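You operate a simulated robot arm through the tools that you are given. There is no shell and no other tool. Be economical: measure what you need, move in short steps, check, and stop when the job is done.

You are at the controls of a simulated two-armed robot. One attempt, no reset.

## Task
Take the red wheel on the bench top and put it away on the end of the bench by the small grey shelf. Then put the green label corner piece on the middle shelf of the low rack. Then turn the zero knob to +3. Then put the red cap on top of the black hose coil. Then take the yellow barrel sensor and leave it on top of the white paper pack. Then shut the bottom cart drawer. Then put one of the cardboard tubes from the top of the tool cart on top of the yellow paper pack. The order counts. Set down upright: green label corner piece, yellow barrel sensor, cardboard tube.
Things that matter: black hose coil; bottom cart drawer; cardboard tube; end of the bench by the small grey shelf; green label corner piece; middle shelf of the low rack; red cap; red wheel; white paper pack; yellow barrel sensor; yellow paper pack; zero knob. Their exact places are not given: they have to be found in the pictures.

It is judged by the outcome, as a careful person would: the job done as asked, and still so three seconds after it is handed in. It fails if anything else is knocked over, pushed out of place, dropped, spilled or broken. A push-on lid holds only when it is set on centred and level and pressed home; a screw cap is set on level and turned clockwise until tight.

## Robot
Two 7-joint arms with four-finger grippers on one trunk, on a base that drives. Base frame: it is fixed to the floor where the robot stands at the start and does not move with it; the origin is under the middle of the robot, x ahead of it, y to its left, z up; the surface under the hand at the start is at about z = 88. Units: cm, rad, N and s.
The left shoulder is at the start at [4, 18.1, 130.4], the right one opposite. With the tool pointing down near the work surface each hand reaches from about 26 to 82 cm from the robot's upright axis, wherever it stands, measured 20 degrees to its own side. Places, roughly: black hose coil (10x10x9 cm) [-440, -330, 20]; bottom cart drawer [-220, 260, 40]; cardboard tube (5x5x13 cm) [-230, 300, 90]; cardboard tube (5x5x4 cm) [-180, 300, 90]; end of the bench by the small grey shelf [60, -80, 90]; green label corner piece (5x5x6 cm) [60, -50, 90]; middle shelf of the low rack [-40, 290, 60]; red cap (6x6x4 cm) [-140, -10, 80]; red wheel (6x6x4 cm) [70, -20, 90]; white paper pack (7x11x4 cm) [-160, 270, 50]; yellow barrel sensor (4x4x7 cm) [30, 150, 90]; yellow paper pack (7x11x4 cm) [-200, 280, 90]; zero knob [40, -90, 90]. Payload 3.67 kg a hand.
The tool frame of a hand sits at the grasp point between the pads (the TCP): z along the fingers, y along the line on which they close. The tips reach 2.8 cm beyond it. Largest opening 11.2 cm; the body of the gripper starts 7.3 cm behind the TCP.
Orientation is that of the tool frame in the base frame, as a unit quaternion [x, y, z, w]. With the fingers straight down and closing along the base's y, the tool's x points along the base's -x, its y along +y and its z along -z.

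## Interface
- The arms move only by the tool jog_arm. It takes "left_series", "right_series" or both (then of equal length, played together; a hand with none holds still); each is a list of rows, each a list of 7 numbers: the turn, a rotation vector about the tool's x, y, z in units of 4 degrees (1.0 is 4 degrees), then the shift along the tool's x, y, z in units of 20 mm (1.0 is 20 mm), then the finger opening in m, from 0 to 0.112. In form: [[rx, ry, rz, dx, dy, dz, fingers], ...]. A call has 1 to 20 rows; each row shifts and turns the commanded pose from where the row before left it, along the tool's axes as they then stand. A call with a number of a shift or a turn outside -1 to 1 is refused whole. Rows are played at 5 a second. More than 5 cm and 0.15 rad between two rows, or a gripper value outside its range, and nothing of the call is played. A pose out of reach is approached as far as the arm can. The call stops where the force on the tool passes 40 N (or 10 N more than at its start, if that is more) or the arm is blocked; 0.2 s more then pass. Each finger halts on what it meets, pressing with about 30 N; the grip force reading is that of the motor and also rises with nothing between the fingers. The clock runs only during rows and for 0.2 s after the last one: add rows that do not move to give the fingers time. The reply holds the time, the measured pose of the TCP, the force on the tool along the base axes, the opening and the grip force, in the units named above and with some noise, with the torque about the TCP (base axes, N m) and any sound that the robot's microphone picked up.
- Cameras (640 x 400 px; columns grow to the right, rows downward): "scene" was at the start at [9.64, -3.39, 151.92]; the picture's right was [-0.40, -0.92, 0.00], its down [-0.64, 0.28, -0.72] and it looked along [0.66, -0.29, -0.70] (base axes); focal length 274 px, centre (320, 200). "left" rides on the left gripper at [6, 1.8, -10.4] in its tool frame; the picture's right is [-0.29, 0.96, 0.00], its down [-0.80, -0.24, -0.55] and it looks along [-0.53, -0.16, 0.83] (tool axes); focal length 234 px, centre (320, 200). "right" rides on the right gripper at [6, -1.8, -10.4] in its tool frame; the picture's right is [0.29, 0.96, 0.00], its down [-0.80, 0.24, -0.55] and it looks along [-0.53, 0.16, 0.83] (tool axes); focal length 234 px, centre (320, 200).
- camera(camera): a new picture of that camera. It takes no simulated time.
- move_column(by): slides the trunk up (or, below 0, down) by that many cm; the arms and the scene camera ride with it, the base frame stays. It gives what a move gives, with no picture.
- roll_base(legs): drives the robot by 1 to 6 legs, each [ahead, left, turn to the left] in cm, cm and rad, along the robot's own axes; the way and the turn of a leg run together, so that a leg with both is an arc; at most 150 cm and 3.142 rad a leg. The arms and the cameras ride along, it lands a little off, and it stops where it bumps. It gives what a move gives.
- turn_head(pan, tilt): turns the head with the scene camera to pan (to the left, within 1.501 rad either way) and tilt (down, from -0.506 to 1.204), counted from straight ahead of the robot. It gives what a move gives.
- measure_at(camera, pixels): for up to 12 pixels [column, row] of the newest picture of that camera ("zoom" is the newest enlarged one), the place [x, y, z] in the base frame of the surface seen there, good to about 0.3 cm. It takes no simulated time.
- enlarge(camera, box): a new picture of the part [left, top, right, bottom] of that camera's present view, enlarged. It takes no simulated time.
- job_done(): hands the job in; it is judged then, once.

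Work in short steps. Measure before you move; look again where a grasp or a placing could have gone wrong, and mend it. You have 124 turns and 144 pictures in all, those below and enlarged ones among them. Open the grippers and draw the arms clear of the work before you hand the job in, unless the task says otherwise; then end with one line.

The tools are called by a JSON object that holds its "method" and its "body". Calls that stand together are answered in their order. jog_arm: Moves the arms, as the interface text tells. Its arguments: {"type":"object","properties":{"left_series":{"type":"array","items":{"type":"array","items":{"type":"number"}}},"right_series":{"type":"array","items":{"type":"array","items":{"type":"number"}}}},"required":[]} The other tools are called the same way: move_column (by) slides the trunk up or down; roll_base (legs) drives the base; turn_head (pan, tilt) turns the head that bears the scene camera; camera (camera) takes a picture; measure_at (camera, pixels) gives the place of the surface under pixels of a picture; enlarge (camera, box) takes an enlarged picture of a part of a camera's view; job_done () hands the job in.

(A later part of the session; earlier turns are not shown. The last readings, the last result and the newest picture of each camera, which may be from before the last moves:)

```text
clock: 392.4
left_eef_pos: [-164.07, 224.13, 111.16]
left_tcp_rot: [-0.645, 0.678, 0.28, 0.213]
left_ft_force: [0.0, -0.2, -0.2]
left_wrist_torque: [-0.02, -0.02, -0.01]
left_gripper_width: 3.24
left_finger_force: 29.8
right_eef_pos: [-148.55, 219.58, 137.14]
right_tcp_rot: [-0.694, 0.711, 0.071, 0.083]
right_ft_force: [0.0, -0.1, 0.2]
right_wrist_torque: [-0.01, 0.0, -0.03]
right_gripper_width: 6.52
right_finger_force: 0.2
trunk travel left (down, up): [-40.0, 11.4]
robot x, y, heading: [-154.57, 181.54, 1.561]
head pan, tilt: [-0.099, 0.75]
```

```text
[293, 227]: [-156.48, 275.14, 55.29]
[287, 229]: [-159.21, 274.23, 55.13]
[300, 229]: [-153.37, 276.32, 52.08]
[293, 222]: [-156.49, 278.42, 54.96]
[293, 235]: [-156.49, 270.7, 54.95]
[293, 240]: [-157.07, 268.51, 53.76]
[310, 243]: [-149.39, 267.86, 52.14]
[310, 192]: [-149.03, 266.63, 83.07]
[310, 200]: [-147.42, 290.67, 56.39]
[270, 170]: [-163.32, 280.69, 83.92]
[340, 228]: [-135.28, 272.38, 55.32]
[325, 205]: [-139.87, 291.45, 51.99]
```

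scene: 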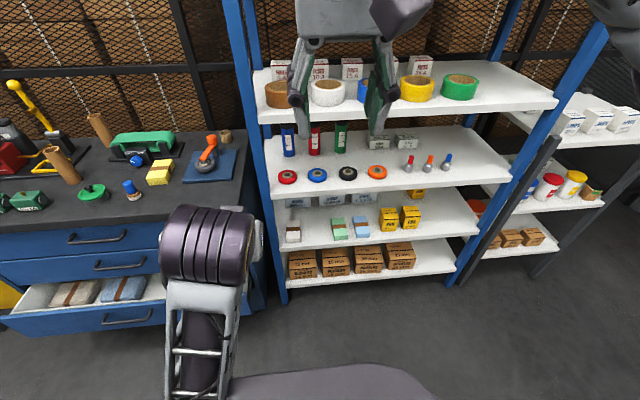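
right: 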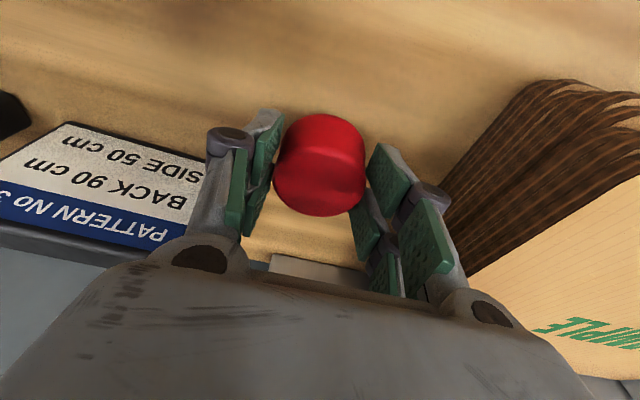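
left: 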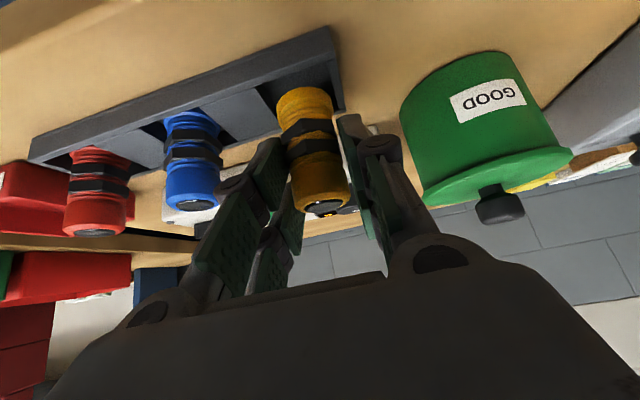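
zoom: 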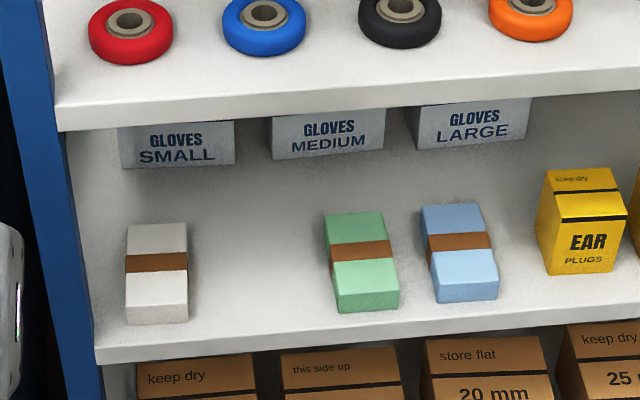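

White pack: centre (-156.5,274), top z 55, shelf gap up to z 81. I straighten the hand's slight twist, move the right hand aside, lower the trunk, and drive forward 25 cm.

{"method": "jog_arm", "body": {"left_series": [[0.65, 0.06, -0.39, 0, 0, 0, 0.0], [0.65, 0.07, -0.39, 0, 0, 0, 0.0], [0, 0, 0, 0, 0, 0, 0.0], [0, 0, 0, 0, 0, 0, 0.0], [0, 0, 0, 0, 0, 0, 0.0], [0, 0, 0, 0, 0, 0, 0.0], [0, 0, 0, 0, 0, 0, 0.0], [0, 0, 0, 0, 0, 0, 0.0]], "right_series": [[0, 0, 0, 0, -1, 0, 0.065], [0, 0, 0, 0, -1, 0, 0.065], [0, 0, 0, 0, -1, 0, 0.065], [0, 0, 0, 0, -1, 0, 0.065], [0, 0, 0, 0, -1, 0, 0.065], [0, 0, 0, 0, -1, 0, 0.065], [0, 0, 0, 0, -1, 0, 0.065], [0, 0, 0, 0, -1, 0, 0.065]]}}

{"method": "move_column", "body": {"by": -34}}

{"method": "roll_base", "body": {"legs": [[25, 0, 0]]}}

{"method": "camera", "body": {"camera": "left"}}

```text
clock: 394.2
left_eef_pos: [-164.21, 224.9, 110.32]
left_tcp_rot: [-0.649, 0.678, 0.255, 0.232]
left_ft_force: [-0.2, 0.0, -2.2]
left_wrist_torque: [-0.02, -0.01, -0.01]
left_gripper_width: 3.24
left_finger_force: 30.2
left hand out of reach, approached as far as the arm can: row 1, 2
right_eef_pos: [-132.64, 218.88, 137.4]
right_tcp_rot: [-0.694, 0.712, 0.07, 0.083]
right_ft_force: [0.0, -0.8, -0.4]
right_wrist_torque: [0.0, 0.03, -0.01]
right_gripper_width: 6.52
right_finger_force: 0.0
trunk travel left (down, up): [-40.0, 11.4]
robot x, y, heading: [-154.64, 181.39, 1.563]
head pan, tilt: [-0.099, 0.75]
```

```text
clock: 397.8
left_eef_pos: [-164.7, 225.11, 99.77]
left_tcp_rot: [-0.652, 0.673, 0.258, 0.236]
left_ft_force: [-0.3, 0.0, -1.2]
left_wrist_torque: [-0.01, -0.01, 0.01]
left_gripper_width: 3.24
left_finger_force: 30.6
right_eef_pos: [-132.67, 218.79, 126.39]
right_tcp_rot: [-0.694, 0.712, 0.07, 0.084]
right_ft_force: [-1.0, -0.6, -0.1]
right_wrist_torque: [0.04, -0.05, -0.01]
right_gripper_width: 6.47
right_finger_force: 0.1
trunk travel left (down, up): [-26.8, 24.6]
robot x, y, heading: [-154.38, 181.55, 1.558]
head pan, tilt: [-0.099, 0.75]
stopped: the arm was blocked; the commanded pose is now the measured one
```

```text
clock: 399.6
left_eef_pos: [-164.26, 250.2, 99.85]
left_tcp_rot: [-0.651, 0.673, 0.259, 0.236]
left_ft_force: [-0.7, -0.7, -1.2]
left_wrist_torque: [-0.04, -0.02, 0.01]
left_gripper_width: 3.22
left_finger_force: 30.1
right_eef_pos: [-132.48, 243.98, 126.25]
right_tcp_rot: [-0.694, 0.712, 0.07, 0.083]
right_ft_force: [0.2, -0.2, 0.2]
right_wrist_torque: [-0.05, 0.01, 0.02]
right_gripper_width: 6.54
right_finger_force: 0.0
trunk travel left (down, up): [-26.8, 24.6]
robot x, y, heading: [-154.16, 206.32, 1.563]
head pan, tilt: [-0.099, 0.75]
```

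```text
20 pictures are left
```

left: 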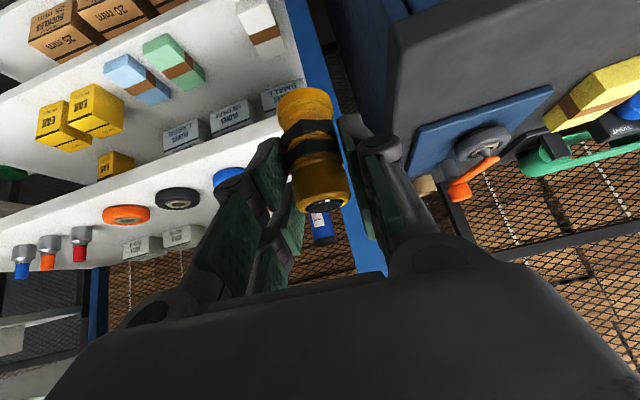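

The trunk stopped with the arm blocked, likely because the left hand is too close in. I back the base 18 cm, extend the left hand forward by as much, correct the tilt, and lower again.

{"method": "roll_base", "body": {"legs": [[-18, 0, 0]]}}

{"method": "jog_arm", "body": {"left_series": [[0, 0, 0, -0.86, -0.2, 0.72, 0.0], [0, 0, 0, -0.86, -0.2, 0.72, 0.0], [0, 0, 0, -0.86, -0.2, 0.72, 0.0], [0, 0, 0, -0.86, -0.2, 0.72, 0.0], [0, 0, 0, -0.86, -0.2, 0.72, 0.0], [0, 0, 0, -0.86, -0.2, 0.72, 0.0], [0, 0, 0, -0.86, -0.2, 0.72, 0.0], [0, 0, 0, -0.86, -0.2, 0.72, 0.0], [0.4, 0.1, 0, 0, 0, 0, 0.0], [0.38, 0.1, 0, 0, 0, 0, 0.0], [0, 0, 0, 0, 0, 0, 0.0]]}}

{"method": "move_column", "body": {"by": -24}}

```text
clock: 401.2
left_eef_pos: [-164.57, 232.38, 99.95]
left_tcp_rot: [-0.651, 0.672, 0.261, 0.238]
left_ft_force: [0.1, -0.5, 0.0]
left_wrist_torque: [0.05, 0.02, 0.01]
left_gripper_width: 3.24
left_finger_force: 30.2
right_eef_pos: [-132.72, 226.0, 126.36]
right_tcp_rot: [-0.695, 0.711, 0.071, 0.083]
right_ft_force: [-0.8, -0.1, 0.2]
right_wrist_torque: [0.02, -0.01, 0.0]
right_gripper_width: 6.5
right_finger_force: 0.1
trunk travel left (down, up): [-26.8, 24.6]
robot x, y, heading: [-154.61, 188.57, 1.567]
head pan, tilt: [-0.099, 0.75]
```

```text
clock: 402.2
left_eef_pos: [-164.75, 238.09, 91.68]
left_tcp_rot: [-0.656, 0.697, 0.238, 0.162]
left_ft_force: [-0.8, 0.1, -0.8]
left_wrist_torque: [0.0, -0.01, 0.0]
left_gripper_width: 3.24
left_finger_force: 29.8
right_eef_pos: [-132.64, 225.92, 125.94]
right_tcp_rot: [-0.695, 0.71, 0.07, 0.083]
right_ft_force: [-0.8, -0.2, 0.7]
right_wrist_torque: [0.01, 0.0, 0.0]
right_gripper_width: 6.46
right_finger_force: 0.0
trunk travel left (down, up): [-26.8, 24.6]
robot x, y, heading: [-154.5, 188.75, 1.561]
head pan, tilt: [-0.099, 0.75]
stopped in row 5 (left hand): the arm was blocked; the commanded pose is now the measured one
```

```text
clock: 404.9
left_eef_pos: [-165.17, 238.55, 91.69]
left_tcp_rot: [-0.658, 0.693, 0.245, 0.163]
left_ft_force: [-0.8, -1.8, -0.4]
left_wrist_torque: [0.0, -0.04, 0.0]
left_gripper_width: 3.25
left_finger_force: 29.9
right_eef_pos: [-132.8, 226.07, 125.5]
right_tcp_rot: [-0.695, 0.711, 0.071, 0.084]
right_ft_force: [-0.7, -0.2, -0.9]
right_wrist_torque: [0.03, -0.03, -0.04]
right_gripper_width: 6.54
right_finger_force: 0.1
trunk travel left (down, up): [-25.6, 25.7]
robot x, y, heading: [-154.19, 188.96, 1.562]
head pan, tilt: [-0.099, 0.75]
stopped: the arm was blocked; the commanded pose is now the measured one
```

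The left arm is jammed against something. I look at it.

{"method": "turn_head", "body": {"pan": 0.3, "tilt": 1.0}}

{"method": "camera", "body": {"camera": "scene"}}

```text
clock: 405.8
left_eef_pos: [-164.97, 238.51, 92.28]
left_tcp_rot: [-0.657, 0.693, 0.247, 0.169]
left_ft_force: [0.0, -1.2, -0.3]
left_wrist_torque: [0.02, -0.04, -0.02]
left_gripper_width: 3.25
left_finger_force: 29.9
right_eef_pos: [-132.74, 226.0, 125.38]
right_tcp_rot: [-0.694, 0.711, 0.071, 0.084]
right_ft_force: [0.4, 0.6, 0.7]
right_wrist_torque: [0.01, 0.03, 0.01]
right_gripper_width: 6.48
right_finger_force: 0.0
trunk travel left (down, up): [-25.6, 25.7]
robot x, y, heading: [-154.42, 188.62, 1.56]
head pan, tilt: [0.3, 1.0]
```

```text
19 pictures are left
```

scene: 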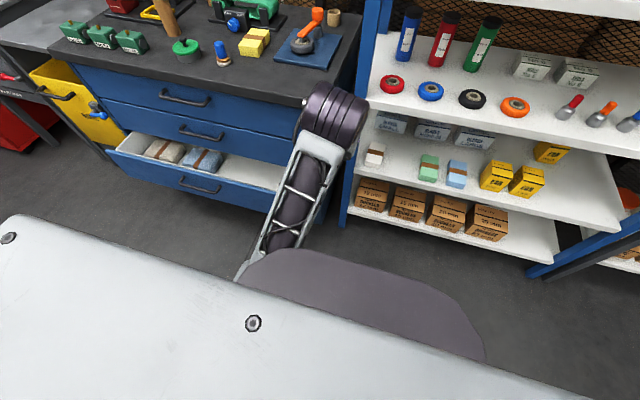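

The left forearm is folded in against the base cover. I raise the hand a little and move it out to the left to free the elbow.

{"method": "jog_arm", "body": {"left_series": [[0, 0, 0, -0.3, 0.2, -0.45, 0.0], [0, 0, 0, -0.3, 0.4, -0.45, 0.0], [0, 0, 0, -0.3, 0.6, -0.45, 0.0], [0, 0, 0, -0.3, 0.8, -0.45, 0.0], [0, 0, 0, -0.2, 0.9, -0.2, 0.0], [0, 0, 0, -0.2, 0.9, 0, 0.0], [0, 0, 0, -0.2, 0.9, 0, 0.0], [0, 0, 0, -0.2, 0.9, 0, 0.0], [0, 0, 0, -0.2, 0.9, 0, 0.0], [0, 0, 0, -0.2, 0.9, 0, 0.0], [0, 0, 0, 0, 0.9, 0, 0.0], [0, 0, 0, 0, 0.9, 0, 0.0]]}}

{"method": "camera", "body": {"camera": "scene"}}

```text
clock: 407.5
left_eef_pos: [-176.37, 236.79, 91.05]
left_tcp_rot: [-0.662, 0.712, 0.216, 0.091]
left_ft_force: [-0.5, -1.0, -1.1]
left_wrist_torque: [0.02, -0.02, 0.03]
left_gripper_width: 3.25
left_finger_force: 30.5
right_eef_pos: [-132.78, 225.94, 125.07]
right_tcp_rot: [-0.695, 0.711, 0.07, 0.084]
right_ft_force: [0.1, -0.2, -0.4]
right_wrist_torque: [0.02, -0.01, 0.05]
right_gripper_width: 6.5
right_finger_force: 0.1
trunk travel left (down, up): [-25.6, 25.7]
robot x, y, heading: [-154.83, 188.57, 1.569]
head pan, tilt: [0.3, 1.0]
stopped in row 8 (left hand): the arm was blocked; the commanded pose is now the measured one
```

```text
18 pictures are left
```

scene: 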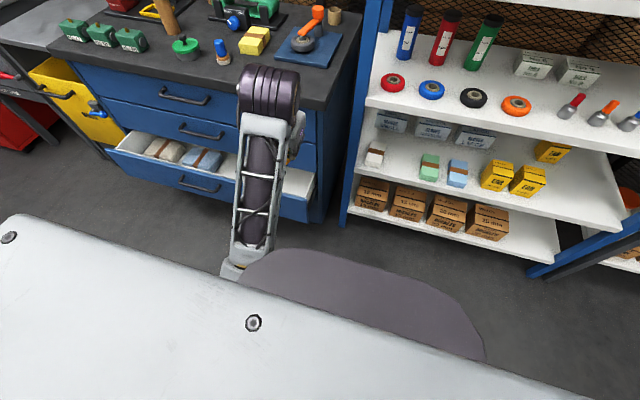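

Still held. I back the base 25 cm for room and extend the left hand forward and up to pull the elbow out.

{"method": "roll_base", "body": {"legs": [[-25, 0, 0]]}}

{"method": "jog_arm", "body": {"left_series": [[0, 0, 0, -0.94, 0, -0.15, 0.0], [0, 0, 0, -0.94, 0, -0.15, 0.0], [0, 0, 0, -0.94, 0, -0.15, 0.0], [0, 0, 0, -0.94, 0, -0.15, 0.0], [0, 0, 0, -0.94, 0, -0.15, 0.0], [0, 0, 0, -0.94, 0, -0.15, 0.0], [0, 0, 0, -0.94, 0, -0.15, 0.0], [0, 0, 0, -0.94, 0, -0.15, 0.0], [0, 0, 0, -0.94, 0, -0.15, 0.0], [0, 0, 0, -0.94, 0, -0.15, 0.0], [0, 0, 0, -0.94, 0, -0.15, 0.0], [0, 0, 0, -0.94, 0, -0.15, 0.0], [0, 0, 0, -0.94, 0, -0.15, 0.0]]}}

{"method": "camera", "body": {"camera": "scene"}}

```text
clock: 409.3
left_eef_pos: [-176.67, 211.76, 91.7]
left_tcp_rot: [-0.662, 0.708, 0.225, 0.096]
left_ft_force: [0.1, -0.2, -0.5]
left_wrist_torque: [-0.03, 0.02, -0.03]
left_gripper_width: 3.23
left_finger_force: 30.1
right_eef_pos: [-133.0, 200.85, 124.9]
right_tcp_rot: [-0.695, 0.71, 0.072, 0.083]
right_ft_force: [0.8, -0.8, -0.4]
right_wrist_torque: [0.02, 0.04, 0.04]
right_gripper_width: 6.5
right_finger_force: 0.1
trunk travel left (down, up): [-25.6, 25.7]
robot x, y, heading: [-154.76, 163.7, 1.562]
head pan, tilt: [0.3, 1.0]
```

```text
clock: 410.3
left_eef_pos: [-180.48, 213.42, 86.86]
left_tcp_rot: [-0.661, 0.721, 0.208, -0.011]
left_ft_force: [0.5, -0.4, -1.6]
left_wrist_torque: [-0.01, -0.02, -0.01]
left_gripper_width: 3.21
left_finger_force: 29.3
right_eef_pos: [-133.0, 200.85, 124.75]
right_tcp_rot: [-0.696, 0.71, 0.07, 0.082]
right_ft_force: [-0.2, 0.0, 0.5]
right_wrist_torque: [-0.01, 0.0, 0.01]
right_gripper_width: 6.49
right_finger_force: 0.1
trunk travel left (down, up): [-25.6, 25.7]
robot x, y, heading: [-154.56, 163.32, 1.566]
head pan, tilt: [0.3, 1.0]
stopped in row 4 (left hand): the arm was blocked; the commanded pose is now the measured one
```

```text
17 pictures are left
```

scene: 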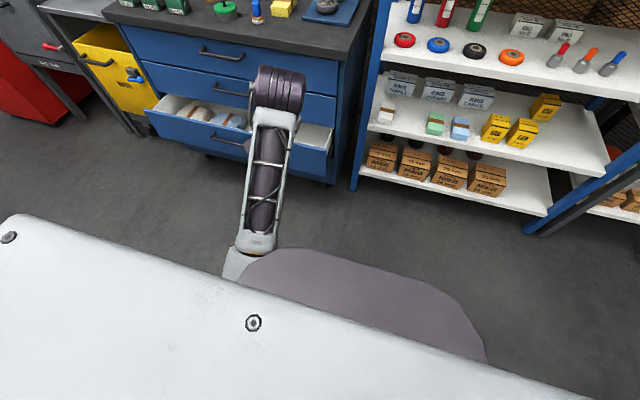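

The elbow seems to hang low on the base cover; the jam appeared while lowering. I raise the trunk 22 cm to lift it free, then straighten the hand.

{"method": "move_column", "body": {"by": 24}}

{"method": "jog_arm", "body": {"left_series": [[0.75, 0, 0, -0.3, 0.3, -0.3, 0.0], [0.75, 0, 0, -0.3, 0.3, -0.3, 0.0], [0.75, 0, 0, -0.3, 0.3, -0.3, 0.0], [0.75, 0, 0, -0.3, 0.3, -0.3, 0.0], [0.75, 0, 0, -0.3, 0.3, -0.3, 0.0], [0.75, 0, 0, -0.3, 0.3, -0.3, 0.0], [0, 0, 0, -0.5, 0.3, -0.3, 0.0], [0, 0, 0, -0.5, 0.3, -0.3, 0.0], [0, 0, 0, -0.5, 0.3, -0.3, 0.0], [0, 0, 0, -0.5, 0.3, -0.3, 0.0]]}}

```text
clock: 412.8
left_eef_pos: [-180.41, 213.2, 109.37]
left_tcp_rot: [-0.662, 0.72, 0.208, -0.009]
left_ft_force: [0.6, -0.2, -1.3]
left_wrist_torque: [0.01, -0.01, -0.02]
left_gripper_width: 3.25
left_finger_force: 30.3
right_eef_pos: [-132.93, 200.99, 147.07]
right_tcp_rot: [-0.696, 0.71, 0.07, 0.083]
right_ft_force: [-0.3, -0.6, 0.0]
right_wrist_torque: [0.02, -0.01, 0.02]
right_gripper_width: 6.49
right_finger_force: 0.1
trunk travel left (down, up): [-49.6, 1.7]
robot x, y, heading: [-154.69, 163.16, 1.565]
head pan, tilt: [0.3, 1.0]
```

```text
clock: 413.5
left_eef_pos: [-188.08, 213.37, 111.28]
left_tcp_rot: [-0.661, 0.718, 0.214, -0.045]
left_ft_force: [0.0, 0.6, -0.9]
left_wrist_torque: [-0.01, 0.01, 0.01]
left_gripper_width: 3.22
left_finger_force: 30.1
right_eef_pos: [-133.03, 201.04, 147.08]
right_tcp_rot: [-0.696, 0.71, 0.069, 0.082]
right_ft_force: [-0.6, -0.3, 1.1]
right_wrist_torque: [-0.03, -0.02, 0.01]
right_gripper_width: 6.5
right_finger_force: 0.1
trunk travel left (down, up): [-49.6, 1.7]
robot x, y, heading: [-154.51, 163.34, 1.567]
head pan, tilt: [0.3, 1.0]
stopped in row 3 (left hand): the arm was blocked; the commanded pose is now the measured one
```

Leftward motion works. I go on left without rotation to bring the forearm off the cover.

{"method": "jog_arm", "body": {"left_series": [[0, 0, 0, 0, 0.7, 0, 0.0], [0, 0, 0, 0, 0.7, 0, 0.0], [0, 0, 0, 0, 0.7, 0, 0.0], [0, 0, 0, 0, 0.7, 0, 0.0], [0, 0, 0, 0, 0.7, 0, 0.0], [0, 0, 0, 0, 0.7, 0, 0.0], [0, 0, 0, 0, 0.7, 0, 0.0], [0, 0, 0, 0, 0.7, 0, 0.0]]}}

{"method": "turn_head", "body": {"pan": 1.1, "tilt": 1.0}}

{"method": "camera", "body": {"camera": "scene"}}

```text
clock: 415.3
left_eef_pos: [-198.41, 213.84, 115.46]
left_tcp_rot: [-0.662, 0.717, 0.214, -0.043]
left_ft_force: [0.4, -0.1, -0.9]
left_wrist_torque: [0.02, -0.03, -0.02]
left_gripper_width: 3.24
left_finger_force: 30.0
right_eef_pos: [-132.98, 200.99, 147.06]
right_tcp_rot: [-0.696, 0.71, 0.07, 0.082]
right_ft_force: [0.0, 0.1, 0.3]
right_wrist_torque: [0.01, -0.04, 0.02]
right_gripper_width: 6.49
right_finger_force: 0.0
trunk travel left (down, up): [-49.6, 1.7]
robot x, y, heading: [-154.56, 163.17, 1.566]
head pan, tilt: [0.3, 1.0]
```

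```text
clock: 416.4
left_eef_pos: [-198.32, 213.96, 115.37]
left_tcp_rot: [-0.662, 0.717, 0.214, -0.044]
left_ft_force: [0.5, -0.7, -1.7]
left_wrist_torque: [0.0, 0.01, -0.02]
left_gripper_width: 3.26
left_finger_force: 29.8
right_eef_pos: [-132.98, 201.04, 147.12]
right_tcp_rot: [-0.696, 0.71, 0.07, 0.083]
right_ft_force: [-0.1, 0.0, 0.7]
right_wrist_torque: [-0.01, 0.01, 0.0]
right_gripper_width: 6.49
right_finger_force: 0.1
trunk travel left (down, up): [-49.6, 1.7]
robot x, y, heading: [-154.77, 163.34, 1.561]
head pan, tilt: [1.1, 1.0]
```

```text
16 pictures are left
```

scene: 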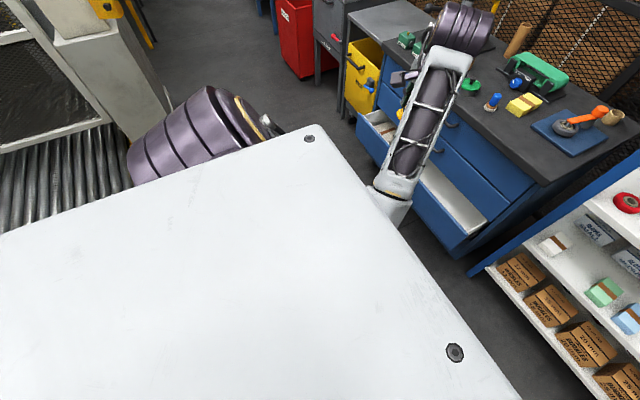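

The elbow is tucked under the trunk plate. I extend the hand straight forward and slightly down to draw the elbow out from under it.

{"method": "jog_arm", "body": {"left_series": [[0, 0, 0, -0.91, -0.06, 0.475, 0.0], [0, 0, 0, -0.91, -0.06, 0.475, 0.0], [0, 0, 0, -0.91, -0.06, 0.475, 0.0], [0, 0, 0, -0.91, -0.06, 0.475, 0.0], [0, 0, 0, -0.91, -0.06, 0.475, 0.0], [0, 0, 0, -0.91, -0.06, 0.475, 0.0], [0, 0, 0, -0.91, -0.06, 0.475, 0.0], [0, 0, 0, -0.91, -0.06, 0.475, 0.0], [0, 0, 0, -0.91, -0.06, 0.475, 0.0], [0, 0, 0, -0.91, -0.06, 0.475, 0.0], [0, 0, 0, -0.91, -0.06, 0.475, 0.0]]}}

```text
clock: 418.8
left_eef_pos: [-198.08, 236.12, 109.76]
left_tcp_rot: [-0.661, 0.718, 0.214, -0.043]
left_ft_force: [-0.3, 0.3, -0.6]
left_wrist_torque: [-0.01, 0.01, 0.02]
left_gripper_width: 3.26
left_finger_force: 30.1
right_eef_pos: [-133.04, 201.23, 147.06]
right_tcp_rot: [-0.696, 0.71, 0.069, 0.082]
right_ft_force: [-0.7, 0.2, -0.5]
right_wrist_torque: [-0.01, -0.01, 0.0]
right_gripper_width: 6.51
right_finger_force: 0.0
trunk travel left (down, up): [-49.6, 1.7]
robot x, y, heading: [-154.81, 163.31, 1.567]
head pan, tilt: [1.1, 1.0]
```

It moved freely. Now I restore the sensor to upright (40° pitch, no roll).

{"method": "jog_arm", "body": {"left_series": [[0.507, -0.716, -0.324, 0, 0, 0, 0.0], [0.507, -0.716, -0.324, 0, 0, 0, 0.0], [0.507, -0.716, -0.324, 0, 0, 0, 0.0], [0.507, -0.716, -0.324, 0, 0, 0, 0.0], [0.507, -0.716, -0.324, 0, 0, 0, 0.0], [0.507, -0.716, -0.324, 0, 0, 0, 0.0], [0.507, -0.716, -0.324, 0, 0, 0, 0.0], [0.507, -0.716, -0.324, 0, 0, 0, 0.0], [0.507, -0.716, -0.324, 0, 0, 0, 0.0], [0, 0, 0, 0, 0, 0, 0.0]]}}

{"method": "camera", "body": {"camera": "scene"}}

```text
clock: 421.0
left_eef_pos: [-198.22, 235.93, 109.75]
left_tcp_rot: [0.665, -0.663, -0.242, -0.244]
left_ft_force: [0.2, 0.5, 0.2]
left_wrist_torque: [-0.01, -0.01, 0.04]
left_gripper_width: 3.24
left_finger_force: 30.0
right_eef_pos: [-132.87, 201.13, 147.04]
right_tcp_rot: [-0.696, 0.709, 0.07, 0.082]
right_ft_force: [-0.6, 0.9, -0.8]
right_wrist_torque: [0.02, 0.04, 0.0]
right_gripper_width: 6.51
right_finger_force: 0.1
trunk travel left (down, up): [-49.6, 1.7]
robot x, y, heading: [-154.44, 163.2, 1.568]
head pan, tilt: [1.1, 1.0]
```

```text
15 pictures are left
```

scene: 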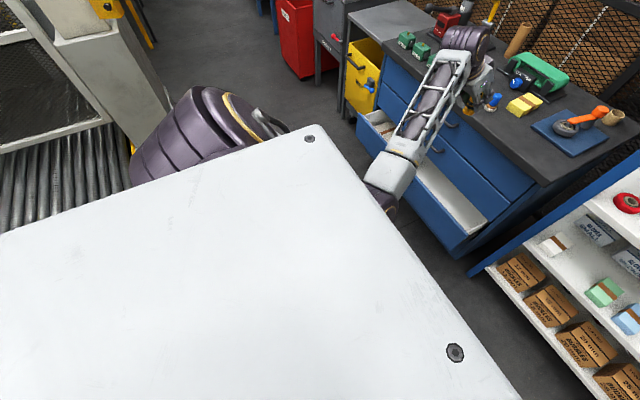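

Orientation is right again. I move the hand right 20 cm at this extension, watching for a block.

{"method": "jog_arm", "body": {"left_series": [[0, 0, 0, 0, -0.8, 0, 0.0], [0, 0, 0, 0, -0.8, 0, 0.0], [0, 0, 0, 0, -0.8, 0, 0.0], [0, 0, 0, 0, -0.8, 0, 0.0], [0, 0, 0, 0, -0.8, 0, 0.0], [0, 0, 0, 0, -0.8, 0, 0.0], [0, 0, 0, 0, -0.8, 0, 0.0], [0, 0, 0, 0, -0.8, 0, 0.0], [0, 0, 0, 0, -0.8, 0, 0.0], [0, 0, 0, 0, -0.8, 0, 0.0], [0, 0, 0, 0, -0.8, 0, 0.0], [0, 0, 0, 0, -0.8, 0, 0.0]]}}

{"method": "move_column", "body": {"by": -15}}

```text
clock: 423.6
left_eef_pos: [-178.77, 235.93, 109.8]
left_tcp_rot: [0.665, -0.663, -0.243, -0.243]
left_ft_force: [-0.8, 0.9, -0.5]
left_wrist_torque: [-0.01, 0.0, 0.03]
left_gripper_width: 3.24
left_finger_force: 29.4
right_eef_pos: [-132.84, 201.12, 147.1]
right_tcp_rot: [-0.696, 0.71, 0.07, 0.082]
right_ft_force: [-0.6, -0.4, 0.3]
right_wrist_torque: [0.01, 0.0, 0.02]
right_gripper_width: 6.52
right_finger_force: 0.0
trunk travel left (down, up): [-49.6, 1.7]
robot x, y, heading: [-154.6, 163.09, 1.562]
head pan, tilt: [1.1, 1.0]
```

```text
clock: 425.4
left_eef_pos: [-179.12, 235.96, 94.79]
left_tcp_rot: [0.665, -0.663, -0.243, -0.244]
left_ft_force: [0.6, -1.1, -1.0]
left_wrist_torque: [0.03, -0.02, -0.02]
left_gripper_width: 3.25
left_finger_force: 30.3
right_eef_pos: [-132.93, 200.98, 131.97]
right_tcp_rot: [-0.696, 0.71, 0.07, 0.083]
right_ft_force: [0.3, 1.0, 0.2]
right_wrist_torque: [-0.02, 0.03, 0.01]
right_gripper_width: 6.5
right_finger_force: 0.2
trunk travel left (down, up): [-34.6, 16.7]
robot x, y, heading: [-154.57, 163.3, 1.565]
head pan, tilt: [1.1, 1.0]
5 turns are left
```

Few turns remain, so I combine: lower the trunk 31 cm and bring the hand in front of the white pack.

{"method": "move_column", "body": {"by": -31}}

{"method": "roll_base", "body": {"legs": [[20, -22.6, 0]]}}

{"method": "turn_head", "body": {"pan": 0.3, "tilt": 0.8}}

{"method": "camera", "body": {"camera": "scene"}}

{"method": "camera", "body": {"camera": "left"}}

```text
clock: 428.4
left_eef_pos: [-179.0, 236.06, 63.68]
left_tcp_rot: [0.665, -0.663, -0.243, -0.243]
left_ft_force: [-0.9, -0.3, -0.3]
left_wrist_torque: [0.05, 0.0, -0.02]
left_gripper_width: 3.24
left_finger_force: 30.0
right_eef_pos: [-132.98, 201.04, 100.98]
right_tcp_rot: [-0.696, 0.71, 0.07, 0.082]
right_ft_force: [-0.2, -0.1, -0.5]
right_wrist_torque: [0.0, 0.02, -0.03]
right_gripper_width: 6.49
right_finger_force: 0.2
trunk travel left (down, up): [-3.6, 47.7]
robot x, y, heading: [-154.59, 163.2, 1.561]
head pan, tilt: [1.1, 1.0]
```

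```text
clock: 430.5
left_eef_pos: [-156.84, 256.04, 63.67]
left_tcp_rot: [0.665, -0.663, -0.243, -0.244]
left_ft_force: [0.7, 0.0, -0.6]
left_wrist_torque: [-0.02, -0.02, 0.03]
left_gripper_width: 3.26
left_finger_force: 30.1
right_eef_pos: [-110.71, 221.15, 100.88]
right_tcp_rot: [-0.695, 0.711, 0.069, 0.082]
right_ft_force: [0.3, -0.4, -0.3]
right_wrist_torque: [-0.01, 0.01, -0.01]
right_gripper_width: 6.51
right_finger_force: 0.0
trunk travel left (down, up): [-3.6, 47.7]
robot x, y, heading: [-132.55, 183.61, 1.569]
head pan, tilt: [1.1, 1.0]
```

```text
clock: 431.6
left_eef_pos: [-156.68, 256.03, 63.6]
left_tcp_rot: [0.665, -0.663, -0.243, -0.243]
left_ft_force: [-0.3, 0.0, -1.1]
left_wrist_torque: [0.0, -0.01, 0.01]
left_gripper_width: 3.23
left_finger_force: 30.5
right_eef_pos: [-110.73, 221.22, 101.01]
right_tcp_rot: [-0.695, 0.711, 0.069, 0.083]
right_ft_force: [-0.2, -1.4, 0.1]
right_wrist_torque: [0.03, -0.03, 0.02]
right_gripper_width: 6.52
right_finger_force: 0.0
trunk travel left (down, up): [-3.6, 47.7]
robot x, y, heading: [-132.59, 183.88, 1.565]
head pan, tilt: [0.3, 0.799]
```

```text
14 pictures are left
```

scene: 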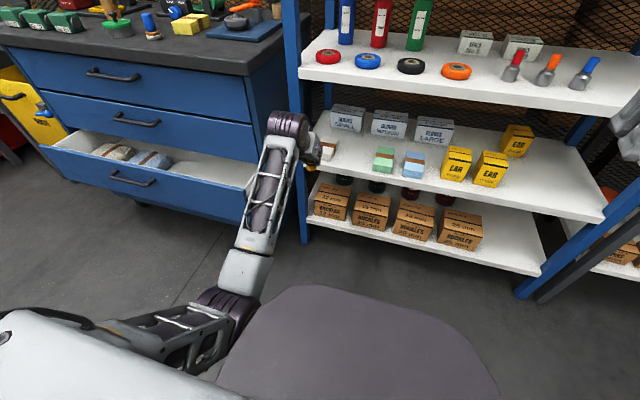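

```text
13 pictures are left
4 turns are left
```

left: 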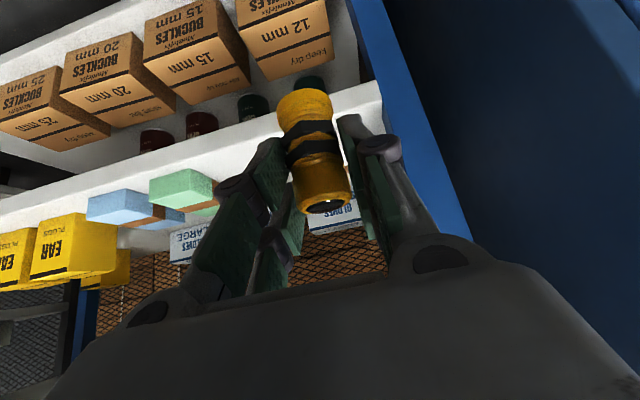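

The hand is well placed. I move in over the pack, lower until it rests, release, and retreat; I also measure drawer and cart-top points.

{"method": "measure_at", "body": {"camera": "scene", "pixels": [[100, 170], [200, 190], [130, 178], [120, 105], [210, 120], [175, 14], [200, 20], [190, 28], [117, 8], [276, 8], [240, 140], [245, 205]]}}

{"method": "jog_arm", "body": {"left_series": [[0, 0, 0, -0.79, -0.1, 0.663, 0.0], [0, 0, 0, -0.79, -0.1, 0.663, 0.0], [0, 0, 0, -0.79, -0.1, 0.663, 0.0], [0, 0, 0, -0.79, -0.1, 0.663, 0.0], [0, 0, 0, -0.79, -0.1, 0.663, 0.0], [0, 0, 0, -0.79, -0.1, 0.663, 0.0], [0, 0, 0, -0.79, 0, 0.663, 0.0], [0, 0, 0, -0.79, 0, 0.663, 0.0], [0, 0, 0, 0.2, 0, 0.24, 0.0], [0, 0, 0, 0.2, 0, 0.24, 0.0], [0, 0, 0, 0.2, 0, 0.24, 0.0], [0, 0, 0, 0.2, 0, 0.24, 0.0], [0, 0, 0, 0.07, 0, 0.08, 0.0], [0, 0, 0, 0.07, 0, 0.08, 0.0], [0, 0, 0, 0.07, 0, 0.08, 0.0], [0, 0, 0, 0, 0, 0, 0.0]]}}

{"method": "jog_arm", "body": {"left_series": [[0, 0, 0, 0.035, 0, 0.04, 0.0], [0, 0, 0, 0, 0, 0, 0.0], [0, 0, 0, 0, 0, 0, 0.034], [0, 0, 0, 0, 0, 0, 0.04], [0, 0, 0, 0, 0, 0, 0.046], [0, 0, 0, 0, 0, 0, 0.05], [0, 0, 0, 0, 0, 0, 0.05], [0, 0, 0, 0, 0, -0.2, 0.05], [0, 0, 0, 0, 0, -0.4, 0.05], [0, 0, 0, 0, 0, -0.5, 0.05], [0, 0, 0, 0, 0, -0.5, 0.05], [0, 0, 0, 0, 0, -0.5, 0.05], [0, 0, 0, 0, 0, -0.5, 0.05], [0, 0, 0, 0.3, 0, -0.5, 0.05], [0, 0, 0, 0.6, 0, -0.4, 0.05], [0, 0, 0, 0.8, 0, -0.6, 0.05], [0, 0, 0, 0.8, 0, -0.6, 0.05], [0, 0, 0, 0.8, 0, -0.6, 0.05]]}}

{"method": "camera", "body": {"camera": "left"}}

{"method": "roll_base", "body": {"legs": [[-25, 0, 0], [0, 52, 0]]}}

{"method": "turn_head", "body": {"pan": 0.1, "tilt": 0.7}}

{"method": "camera", "body": {"camera": "scene"}}

```text
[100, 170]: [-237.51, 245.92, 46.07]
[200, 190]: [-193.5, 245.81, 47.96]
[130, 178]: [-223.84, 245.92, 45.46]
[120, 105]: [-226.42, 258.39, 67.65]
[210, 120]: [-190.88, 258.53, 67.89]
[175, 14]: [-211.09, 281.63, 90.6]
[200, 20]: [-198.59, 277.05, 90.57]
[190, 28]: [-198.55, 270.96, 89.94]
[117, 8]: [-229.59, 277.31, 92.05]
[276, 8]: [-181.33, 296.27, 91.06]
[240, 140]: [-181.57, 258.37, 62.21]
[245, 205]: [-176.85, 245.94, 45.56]
```

```text
clock: 435.0
left_eef_pos: [-155.64, 272.48, 60.56]
left_tcp_rot: [0.665, -0.663, -0.243, -0.243]
left_ft_force: [0.5, 0.2, 1.1]
left_wrist_torque: [-0.01, -0.02, -0.04]
left_gripper_width: 3.23
left_finger_force: 30.1
right_eef_pos: [-110.74, 221.06, 101.1]
right_tcp_rot: [-0.695, 0.711, 0.07, 0.083]
right_ft_force: [-0.2, 0.3, -0.7]
right_wrist_torque: [0.03, 0.01, 0.0]
right_gripper_width: 6.49
right_finger_force: 0.1
trunk travel left (down, up): [-3.6, 47.7]
robot x, y, heading: [-132.78, 183.44, 1.562]
head pan, tilt: [0.3, 0.799]
```

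```text
clock: 438.8
left_eef_pos: [-155.54, 260.64, 64.43]
left_tcp_rot: [0.665, -0.663, -0.243, -0.243]
left_ft_force: [0.9, 0.9, -0.5]
left_wrist_torque: [-0.02, -0.02, 0.01]
left_gripper_width: 4.99
left_finger_force: 0.0
right_eef_pos: [-110.71, 221.09, 100.96]
right_tcp_rot: [-0.694, 0.711, 0.069, 0.083]
right_ft_force: [0.3, -0.3, -0.4]
right_wrist_torque: [-0.05, 0.01, 0.02]
right_gripper_width: 6.48
right_finger_force: 0.0
trunk travel left (down, up): [-3.6, 47.7]
robot x, y, heading: [-132.62, 183.69, 1.567]
head pan, tilt: [0.3, 0.799]
```

```text
12 pictures are left
```

left: 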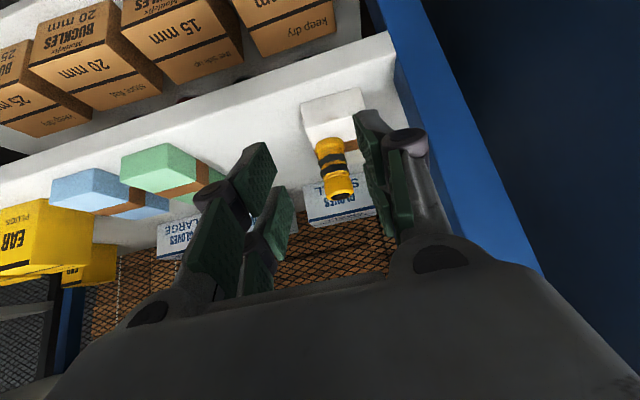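

```text
clock: 440.0
left_eef_pos: [-156.88, 254.21, 64.29]
left_tcp_rot: [0.667, -0.661, -0.242, -0.243]
left_ft_force: [1.2, 1.2, -0.8]
left_wrist_torque: [-0.01, 0.0, -0.05]
left_gripper_width: 5.01
left_finger_force: 0.1
right_eef_pos: [-111.6, 215.25, 101.14]
right_tcp_rot: [-0.7, 0.706, 0.071, 0.083]
right_ft_force: [-0.5, 1.0, 0.6]
right_wrist_torque: [-0.04, -0.04, 0.0]
right_gripper_width: 6.52
right_finger_force: 0.1
trunk travel left (down, up): [-3.6, 47.7]
robot x, y, heading: [-133.02, 176.89, 1.578]
head pan, tilt: [0.3, 0.799]
stopped in leg 1: the robot was blocked; the commanded pose is now the measured one
```

```text
clock: 440.7
left_eef_pos: [-156.66, 254.2, 64.49]
left_tcp_rot: [0.667, -0.66, -0.244, -0.244]
left_ft_force: [-0.1, -0.3, 0.3]
left_wrist_torque: [0.0, 0.01, 0.03]
left_gripper_width: 4.99
left_finger_force: 0.1
right_eef_pos: [-111.44, 214.93, 101.14]
right_tcp_rot: [-0.699, 0.706, 0.073, 0.083]
right_ft_force: [-1.1, 0.0, 0.2]
right_wrist_torque: [-0.02, 0.04, 0.01]
right_gripper_width: 6.5
right_finger_force: 0.0
trunk travel left (down, up): [-3.6, 47.7]
robot x, y, heading: [-133.11, 177.05, 1.574]
head pan, tilt: [0.099, 0.7]
```

```text
11 pictures are left
3 turns are left
```

scene: 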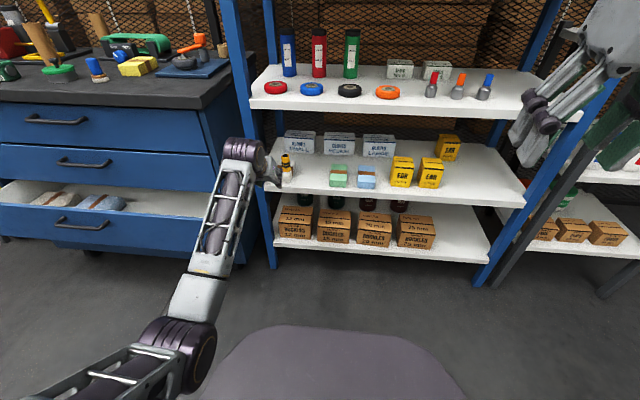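

The sensor stands on the white pack. Now I shut the drawer: draw the hand back, shift left, lower to z 44, push the face (y 246→258.4), then retreat and rise toward the tubes.

{"method": "jog_arm", "body": {"left_series": [[0, 0, 0, 0.72, 0, -0.6, 0.0], [0, 0, 0, 0.72, 0, -0.6, 0.0], [0, 0, 0, 0.72, 0, -0.6, 0.0], [0, 0, 0, 0.72, 0, -0.6, 0.0], [0, 0, 0, 0.72, 0, -0.6, 0.0], [0, 0, 0, 0.72, 0, -0.6, 0.0], [0, 0, 0, 0.72, 0, -0.6, 0.0], [0, 0, 0, 0.72, 0, -0.6, 0.0]]}}

{"method": "roll_base", "body": {"legs": [[0, 46, 0]]}}

{"method": "jog_arm", "body": {"left_series": [[0, 0, 0, 0.5, 0, 0.6, 0.0], [0, 0, 0, 0.5, 0, 0.6, 0.0], [0, 0, 0, 0.5, 0, 0.6, 0.0], [0, 0, 0, 0.5, 0, 0.6, 0.0], [0, 0, 0, 0.5, 0, 0.6, 0.0], [0, 0, 0, 0.5, 0, 0.6, 0.0], [0, 0, 0, 0.5, 0, 0.6, 0.0], [0, 0, 0, 0.5, 0, 0.6, 0.0], [0, 0, 0, 0.5, 0, 0.6, 0.0], [0, 0, 0, 0.5, 0, 0.6, 0.0], [0, 0, 0, 0.5, 0, 0.6, 0.0], [0, 0, 0, 0.5, 0, 0.6, 0.0], [0, 0, 0, 0.4, 0, 0.46, 0.0]]}}

{"method": "roll_base", "body": {"legs": [[14.5, 0, 0]]}}

{"method": "jog_arm", "body": {"left_series": [[0, 0, 0, -0.19, 0, 0.16, 0.0], [0, 0, 0, -0.19, 0, 0.16, 0.0], [0, 0, 0, -0.19, 0, 0.16, 0.0], [0, 0, 0, -0.19, 0, 0.16, 0.0], [0, 0, 0, -0.19, 0, 0.16, 0.0], [0, 0, 0, -0.19, 0, 0.16, 0.0], [0, 0, 0, -0.19, 0, 0.16, 0.0], [0, 0, 0, -0.19, 0, 0.16, 0.0], [0, 0, 0, -0.19, 0, 0.16, 0.0], [0, 0, 0, -0.19, 0, 0.16, 0.0]]}}

{"method": "roll_base", "body": {"legs": [[-22, 0, 0]]}}

{"method": "move_column", "body": {"by": 40}}

{"method": "jog_arm", "body": {"left_series": [[0, 0, 0, -0.5, 0, -0.6, 0.08], [0, 0, 0, -0.5, 0, -0.6, 0.08], [0, 0, 0, -0.5, 0, -0.6, 0.08], [0, 0, 0, -0.5, 0, -0.6, 0.08], [0, 0, 0, -0.5, 0, -0.6, 0.08], [0, 0, 0, -0.5, 0, -0.6, 0.08], [0, 0, 0, -0.5, 0, -0.6, 0.08], [0, 0, 0, -0.5, 0, -0.6, 0.08], [0, 0, 0, -0.5, 0, -0.6, 0.08], [0, 0, 0, -0.5, 0, -0.6, 0.08], [0, 0, 0, -0.5, 0, -0.6, 0.08], [0, 0, 0, -0.5, 0, -0.6, 0.08], [0, 0, 0, -0.5, 0, -0.6, 0.08], [0, 0, 0, -0.5, 0, -0.6, 0.08], [0, 0, 0, -0.5, 0, -0.6, 0.08]]}}

{"method": "roll_base", "body": {"legs": [[0, 26, 0]]}}

{"method": "camera", "body": {"camera": "scene"}}

{"method": "camera", "body": {"camera": "left"}}

{"method": "measure_at", "body": {"camera": "left", "pixels": [[320, 40], [320, 80], [320, 110], [290, 60], [350, 60], [260, 100], [220, 60], [200, 40], [240, 40], [280, 100], [340, 100], [300, 20]]}}

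```text
clock: 442.5
left_eef_pos: [-156.35, 239.25, 64.38]
left_tcp_rot: [0.667, -0.66, -0.244, -0.244]
left_ft_force: [0.6, -0.3, -0.6]
left_wrist_torque: [0.01, 0.0, 0.0]
left_gripper_width: 0.0
left_finger_force: 30.5
right_eef_pos: [-111.64, 215.07, 101.23]
right_tcp_rot: [-0.699, 0.706, 0.073, 0.083]
right_ft_force: [-0.1, -0.5, -0.5]
right_wrist_torque: [0.01, -0.01, 0.0]
right_gripper_width: 6.52
right_finger_force: 0.1
trunk travel left (down, up): [-3.6, 47.7]
robot x, y, heading: [-132.88, 177.28, 1.576]
head pan, tilt: [0.099, 0.7]
```

```text
clock: 445.3
left_eef_pos: [-202.64, 238.87, 64.42]
left_tcp_rot: [0.667, -0.66, -0.244, -0.244]
left_ft_force: [0.9, 0.4, 0.3]
left_wrist_torque: [-0.04, -0.03, -0.02]
left_gripper_width: 0.0
left_finger_force: 30.6
right_eef_pos: [-157.79, 214.8, 101.25]
right_tcp_rot: [-0.699, 0.706, 0.072, 0.084]
right_ft_force: [0.6, 0.5, 0.2]
right_wrist_torque: [0.02, -0.01, 0.0]
right_gripper_width: 6.5
right_finger_force: 0.0
trunk travel left (down, up): [-3.6, 47.7]
robot x, y, heading: [-179.04, 176.96, 1.576]
head pan, tilt: [0.099, 0.7]
```

```text
clock: 448.1
left_eef_pos: [-202.66, 238.99, 44.32]
left_tcp_rot: [0.668, -0.66, -0.244, -0.243]
left_ft_force: [0.9, 0.3, 0.3]
left_wrist_torque: [-0.01, -0.02, -0.01]
left_gripper_width: 0.01
left_finger_force: 30.2
right_eef_pos: [-157.66, 214.77, 101.23]
right_tcp_rot: [-0.7, 0.706, 0.073, 0.084]
right_ft_force: [-0.6, -0.3, 0.6]
right_wrist_torque: [-0.03, 0.0, 0.02]
right_gripper_width: 6.49
right_finger_force: 0.1
trunk travel left (down, up): [-3.6, 47.7]
robot x, y, heading: [-179.06, 177.29, 1.575]
head pan, tilt: [0.099, 0.7]
```

```text
clock: 449.5
left_eef_pos: [-202.84, 253.66, 44.37]
left_tcp_rot: [0.668, -0.66, -0.243, -0.243]
left_ft_force: [0.5, 0.5, -0.4]
left_wrist_torque: [0.01, -0.02, 0.02]
left_gripper_width: 0.01
left_finger_force: 35.9
right_eef_pos: [-157.76, 229.48, 101.22]
right_tcp_rot: [-0.7, 0.706, 0.073, 0.084]
right_ft_force: [-0.6, 0.5, -1.0]
right_wrist_torque: [-0.06, 0.0, -0.02]
right_gripper_width: 6.51
right_finger_force: 0.0
trunk travel left (down, up): [-3.6, 47.7]
robot x, y, heading: [-178.82, 191.54, 1.581]
head pan, tilt: [0.099, 0.7]
```

```text
clock: 450.5
left_eef_pos: [-202.69, 255.01, 44.15]
left_tcp_rot: [0.669, -0.66, -0.24, -0.241]
left_ft_force: [0.8, -16.1, 8.6]
left_wrist_torque: [0.21, -0.02, -0.05]
left_gripper_width: 0.0
left_finger_force: 35.7
right_eef_pos: [-157.8, 229.3, 101.18]
right_tcp_rot: [-0.7, 0.705, 0.073, 0.083]
right_ft_force: [-1.1, 0.2, 0.3]
right_wrist_torque: [-0.04, -0.04, -0.03]
right_gripper_width: 6.51
right_finger_force: 0.1
trunk travel left (down, up): [-3.6, 47.7]
robot x, y, heading: [-178.72, 191.37, 1.579]
head pan, tilt: [0.099, 0.7]
stopped in row 5 (left hand): the force on the tool passed its limit at 49 N (the readings are from after the stop); the commanded pose is now the measured one
```

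```text
clock: 452.2
left_eef_pos: [-202.84, 233.18, 44.14]
left_tcp_rot: [0.671, -0.659, -0.242, -0.24]
left_ft_force: [-0.3, -1.0, -0.4]
left_wrist_torque: [0.0, 0.0, -0.01]
left_gripper_width: 0.0
left_finger_force: 35.7
right_eef_pos: [-157.84, 207.52, 101.28]
right_tcp_rot: [-0.702, 0.704, 0.073, 0.083]
right_ft_force: [0.1, -0.4, -0.3]
right_wrist_torque: [0.04, 0.01, 0.01]
right_gripper_width: 6.5
right_finger_force: 0.1
trunk travel left (down, up): [-3.6, 47.7]
robot x, y, heading: [-179.15, 169.83, 1.585]
head pan, tilt: [0.099, 0.7]
```

```text
clock: 456.1
left_eef_pos: [-202.84, 233.4, 84.18]
left_tcp_rot: [0.671, -0.659, -0.242, -0.239]
left_ft_force: [-0.5, 0.3, 0.3]
left_wrist_torque: [0.0, 0.04, -0.04]
left_gripper_width: 0.0
left_finger_force: 35.6
right_eef_pos: [-157.79, 207.59, 141.26]
right_tcp_rot: [-0.701, 0.704, 0.073, 0.084]
right_ft_force: [-0.4, 0.0, -0.8]
right_wrist_torque: [-0.02, -0.02, -0.04]
right_gripper_width: 6.49
right_finger_force: 0.0
trunk travel left (down, up): [-43.6, 7.7]
robot x, y, heading: [-179.12, 169.64, 1.581]
head pan, tilt: [0.099, 0.7]
```

```text
clock: 459.3
left_eef_pos: [-202.88, 233.29, 107.6]
left_tcp_rot: [0.67, -0.659, -0.242, -0.241]
left_ft_force: [0.8, 0.4, -0.6]
left_wrist_torque: [0.0, 0.04, 0.02]
left_gripper_width: 7.99
left_finger_force: 0.0
right_eef_pos: [-157.81, 207.69, 141.31]
right_tcp_rot: [-0.701, 0.704, 0.073, 0.083]
right_ft_force: [1.0, 0.3, -0.1]
right_wrist_torque: [-0.01, 0.02, -0.02]
right_gripper_width: 6.49
right_finger_force: 0.0
trunk travel left (down, up): [-43.6, 7.7]
robot x, y, heading: [-178.85, 169.65, 1.586]
head pan, tilt: [0.099, 0.7]
```

```text
clock: 461.2
left_eef_pos: [-229.11, 232.73, 107.6]
left_tcp_rot: [0.672, -0.657, -0.243, -0.239]
left_ft_force: [1.0, 0.3, -0.7]
left_wrist_torque: [-0.01, 0.0, 0.03]
left_gripper_width: 8.0
left_finger_force: 0.1
right_eef_pos: [-183.78, 207.46, 141.28]
right_tcp_rot: [0.703, -0.702, -0.073, -0.083]
right_ft_force: [-0.1, 0.0, 0.4]
right_wrist_torque: [-0.01, 0.0, -0.06]
right_gripper_width: 6.49
right_finger_force: 0.1
trunk travel left (down, up): [-43.6, 7.7]
robot x, y, heading: [-204.82, 169.17, 1.589]
head pan, tilt: [0.099, 0.7]
```

```text
10 pictures are left
```

scene: 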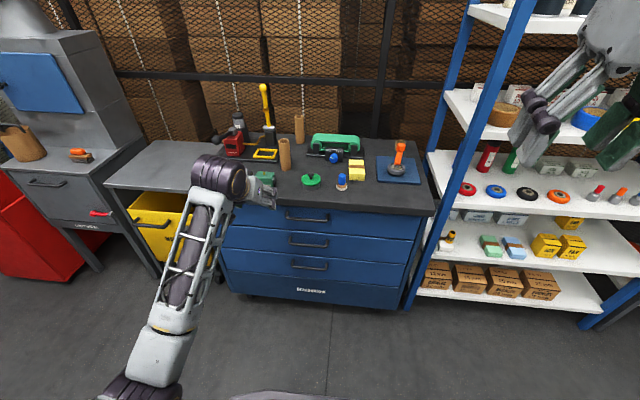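

```text
9 pictures are left
```

left: 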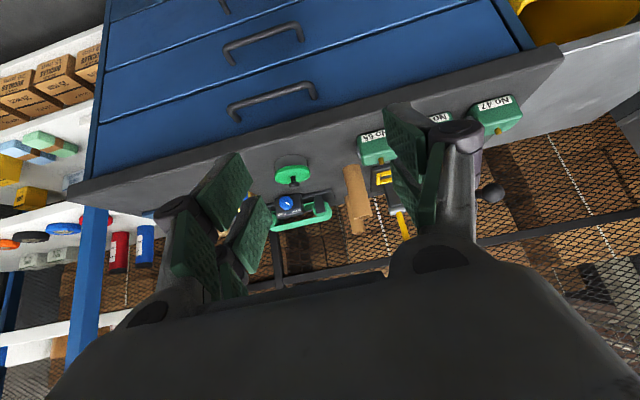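

```text
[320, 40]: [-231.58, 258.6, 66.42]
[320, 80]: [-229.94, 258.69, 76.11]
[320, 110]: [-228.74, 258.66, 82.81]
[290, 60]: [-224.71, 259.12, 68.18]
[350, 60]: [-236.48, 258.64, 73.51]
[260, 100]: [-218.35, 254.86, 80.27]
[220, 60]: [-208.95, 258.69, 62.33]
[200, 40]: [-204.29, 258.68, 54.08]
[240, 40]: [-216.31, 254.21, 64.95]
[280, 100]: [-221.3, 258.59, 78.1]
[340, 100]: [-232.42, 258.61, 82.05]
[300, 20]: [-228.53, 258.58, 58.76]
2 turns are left
```

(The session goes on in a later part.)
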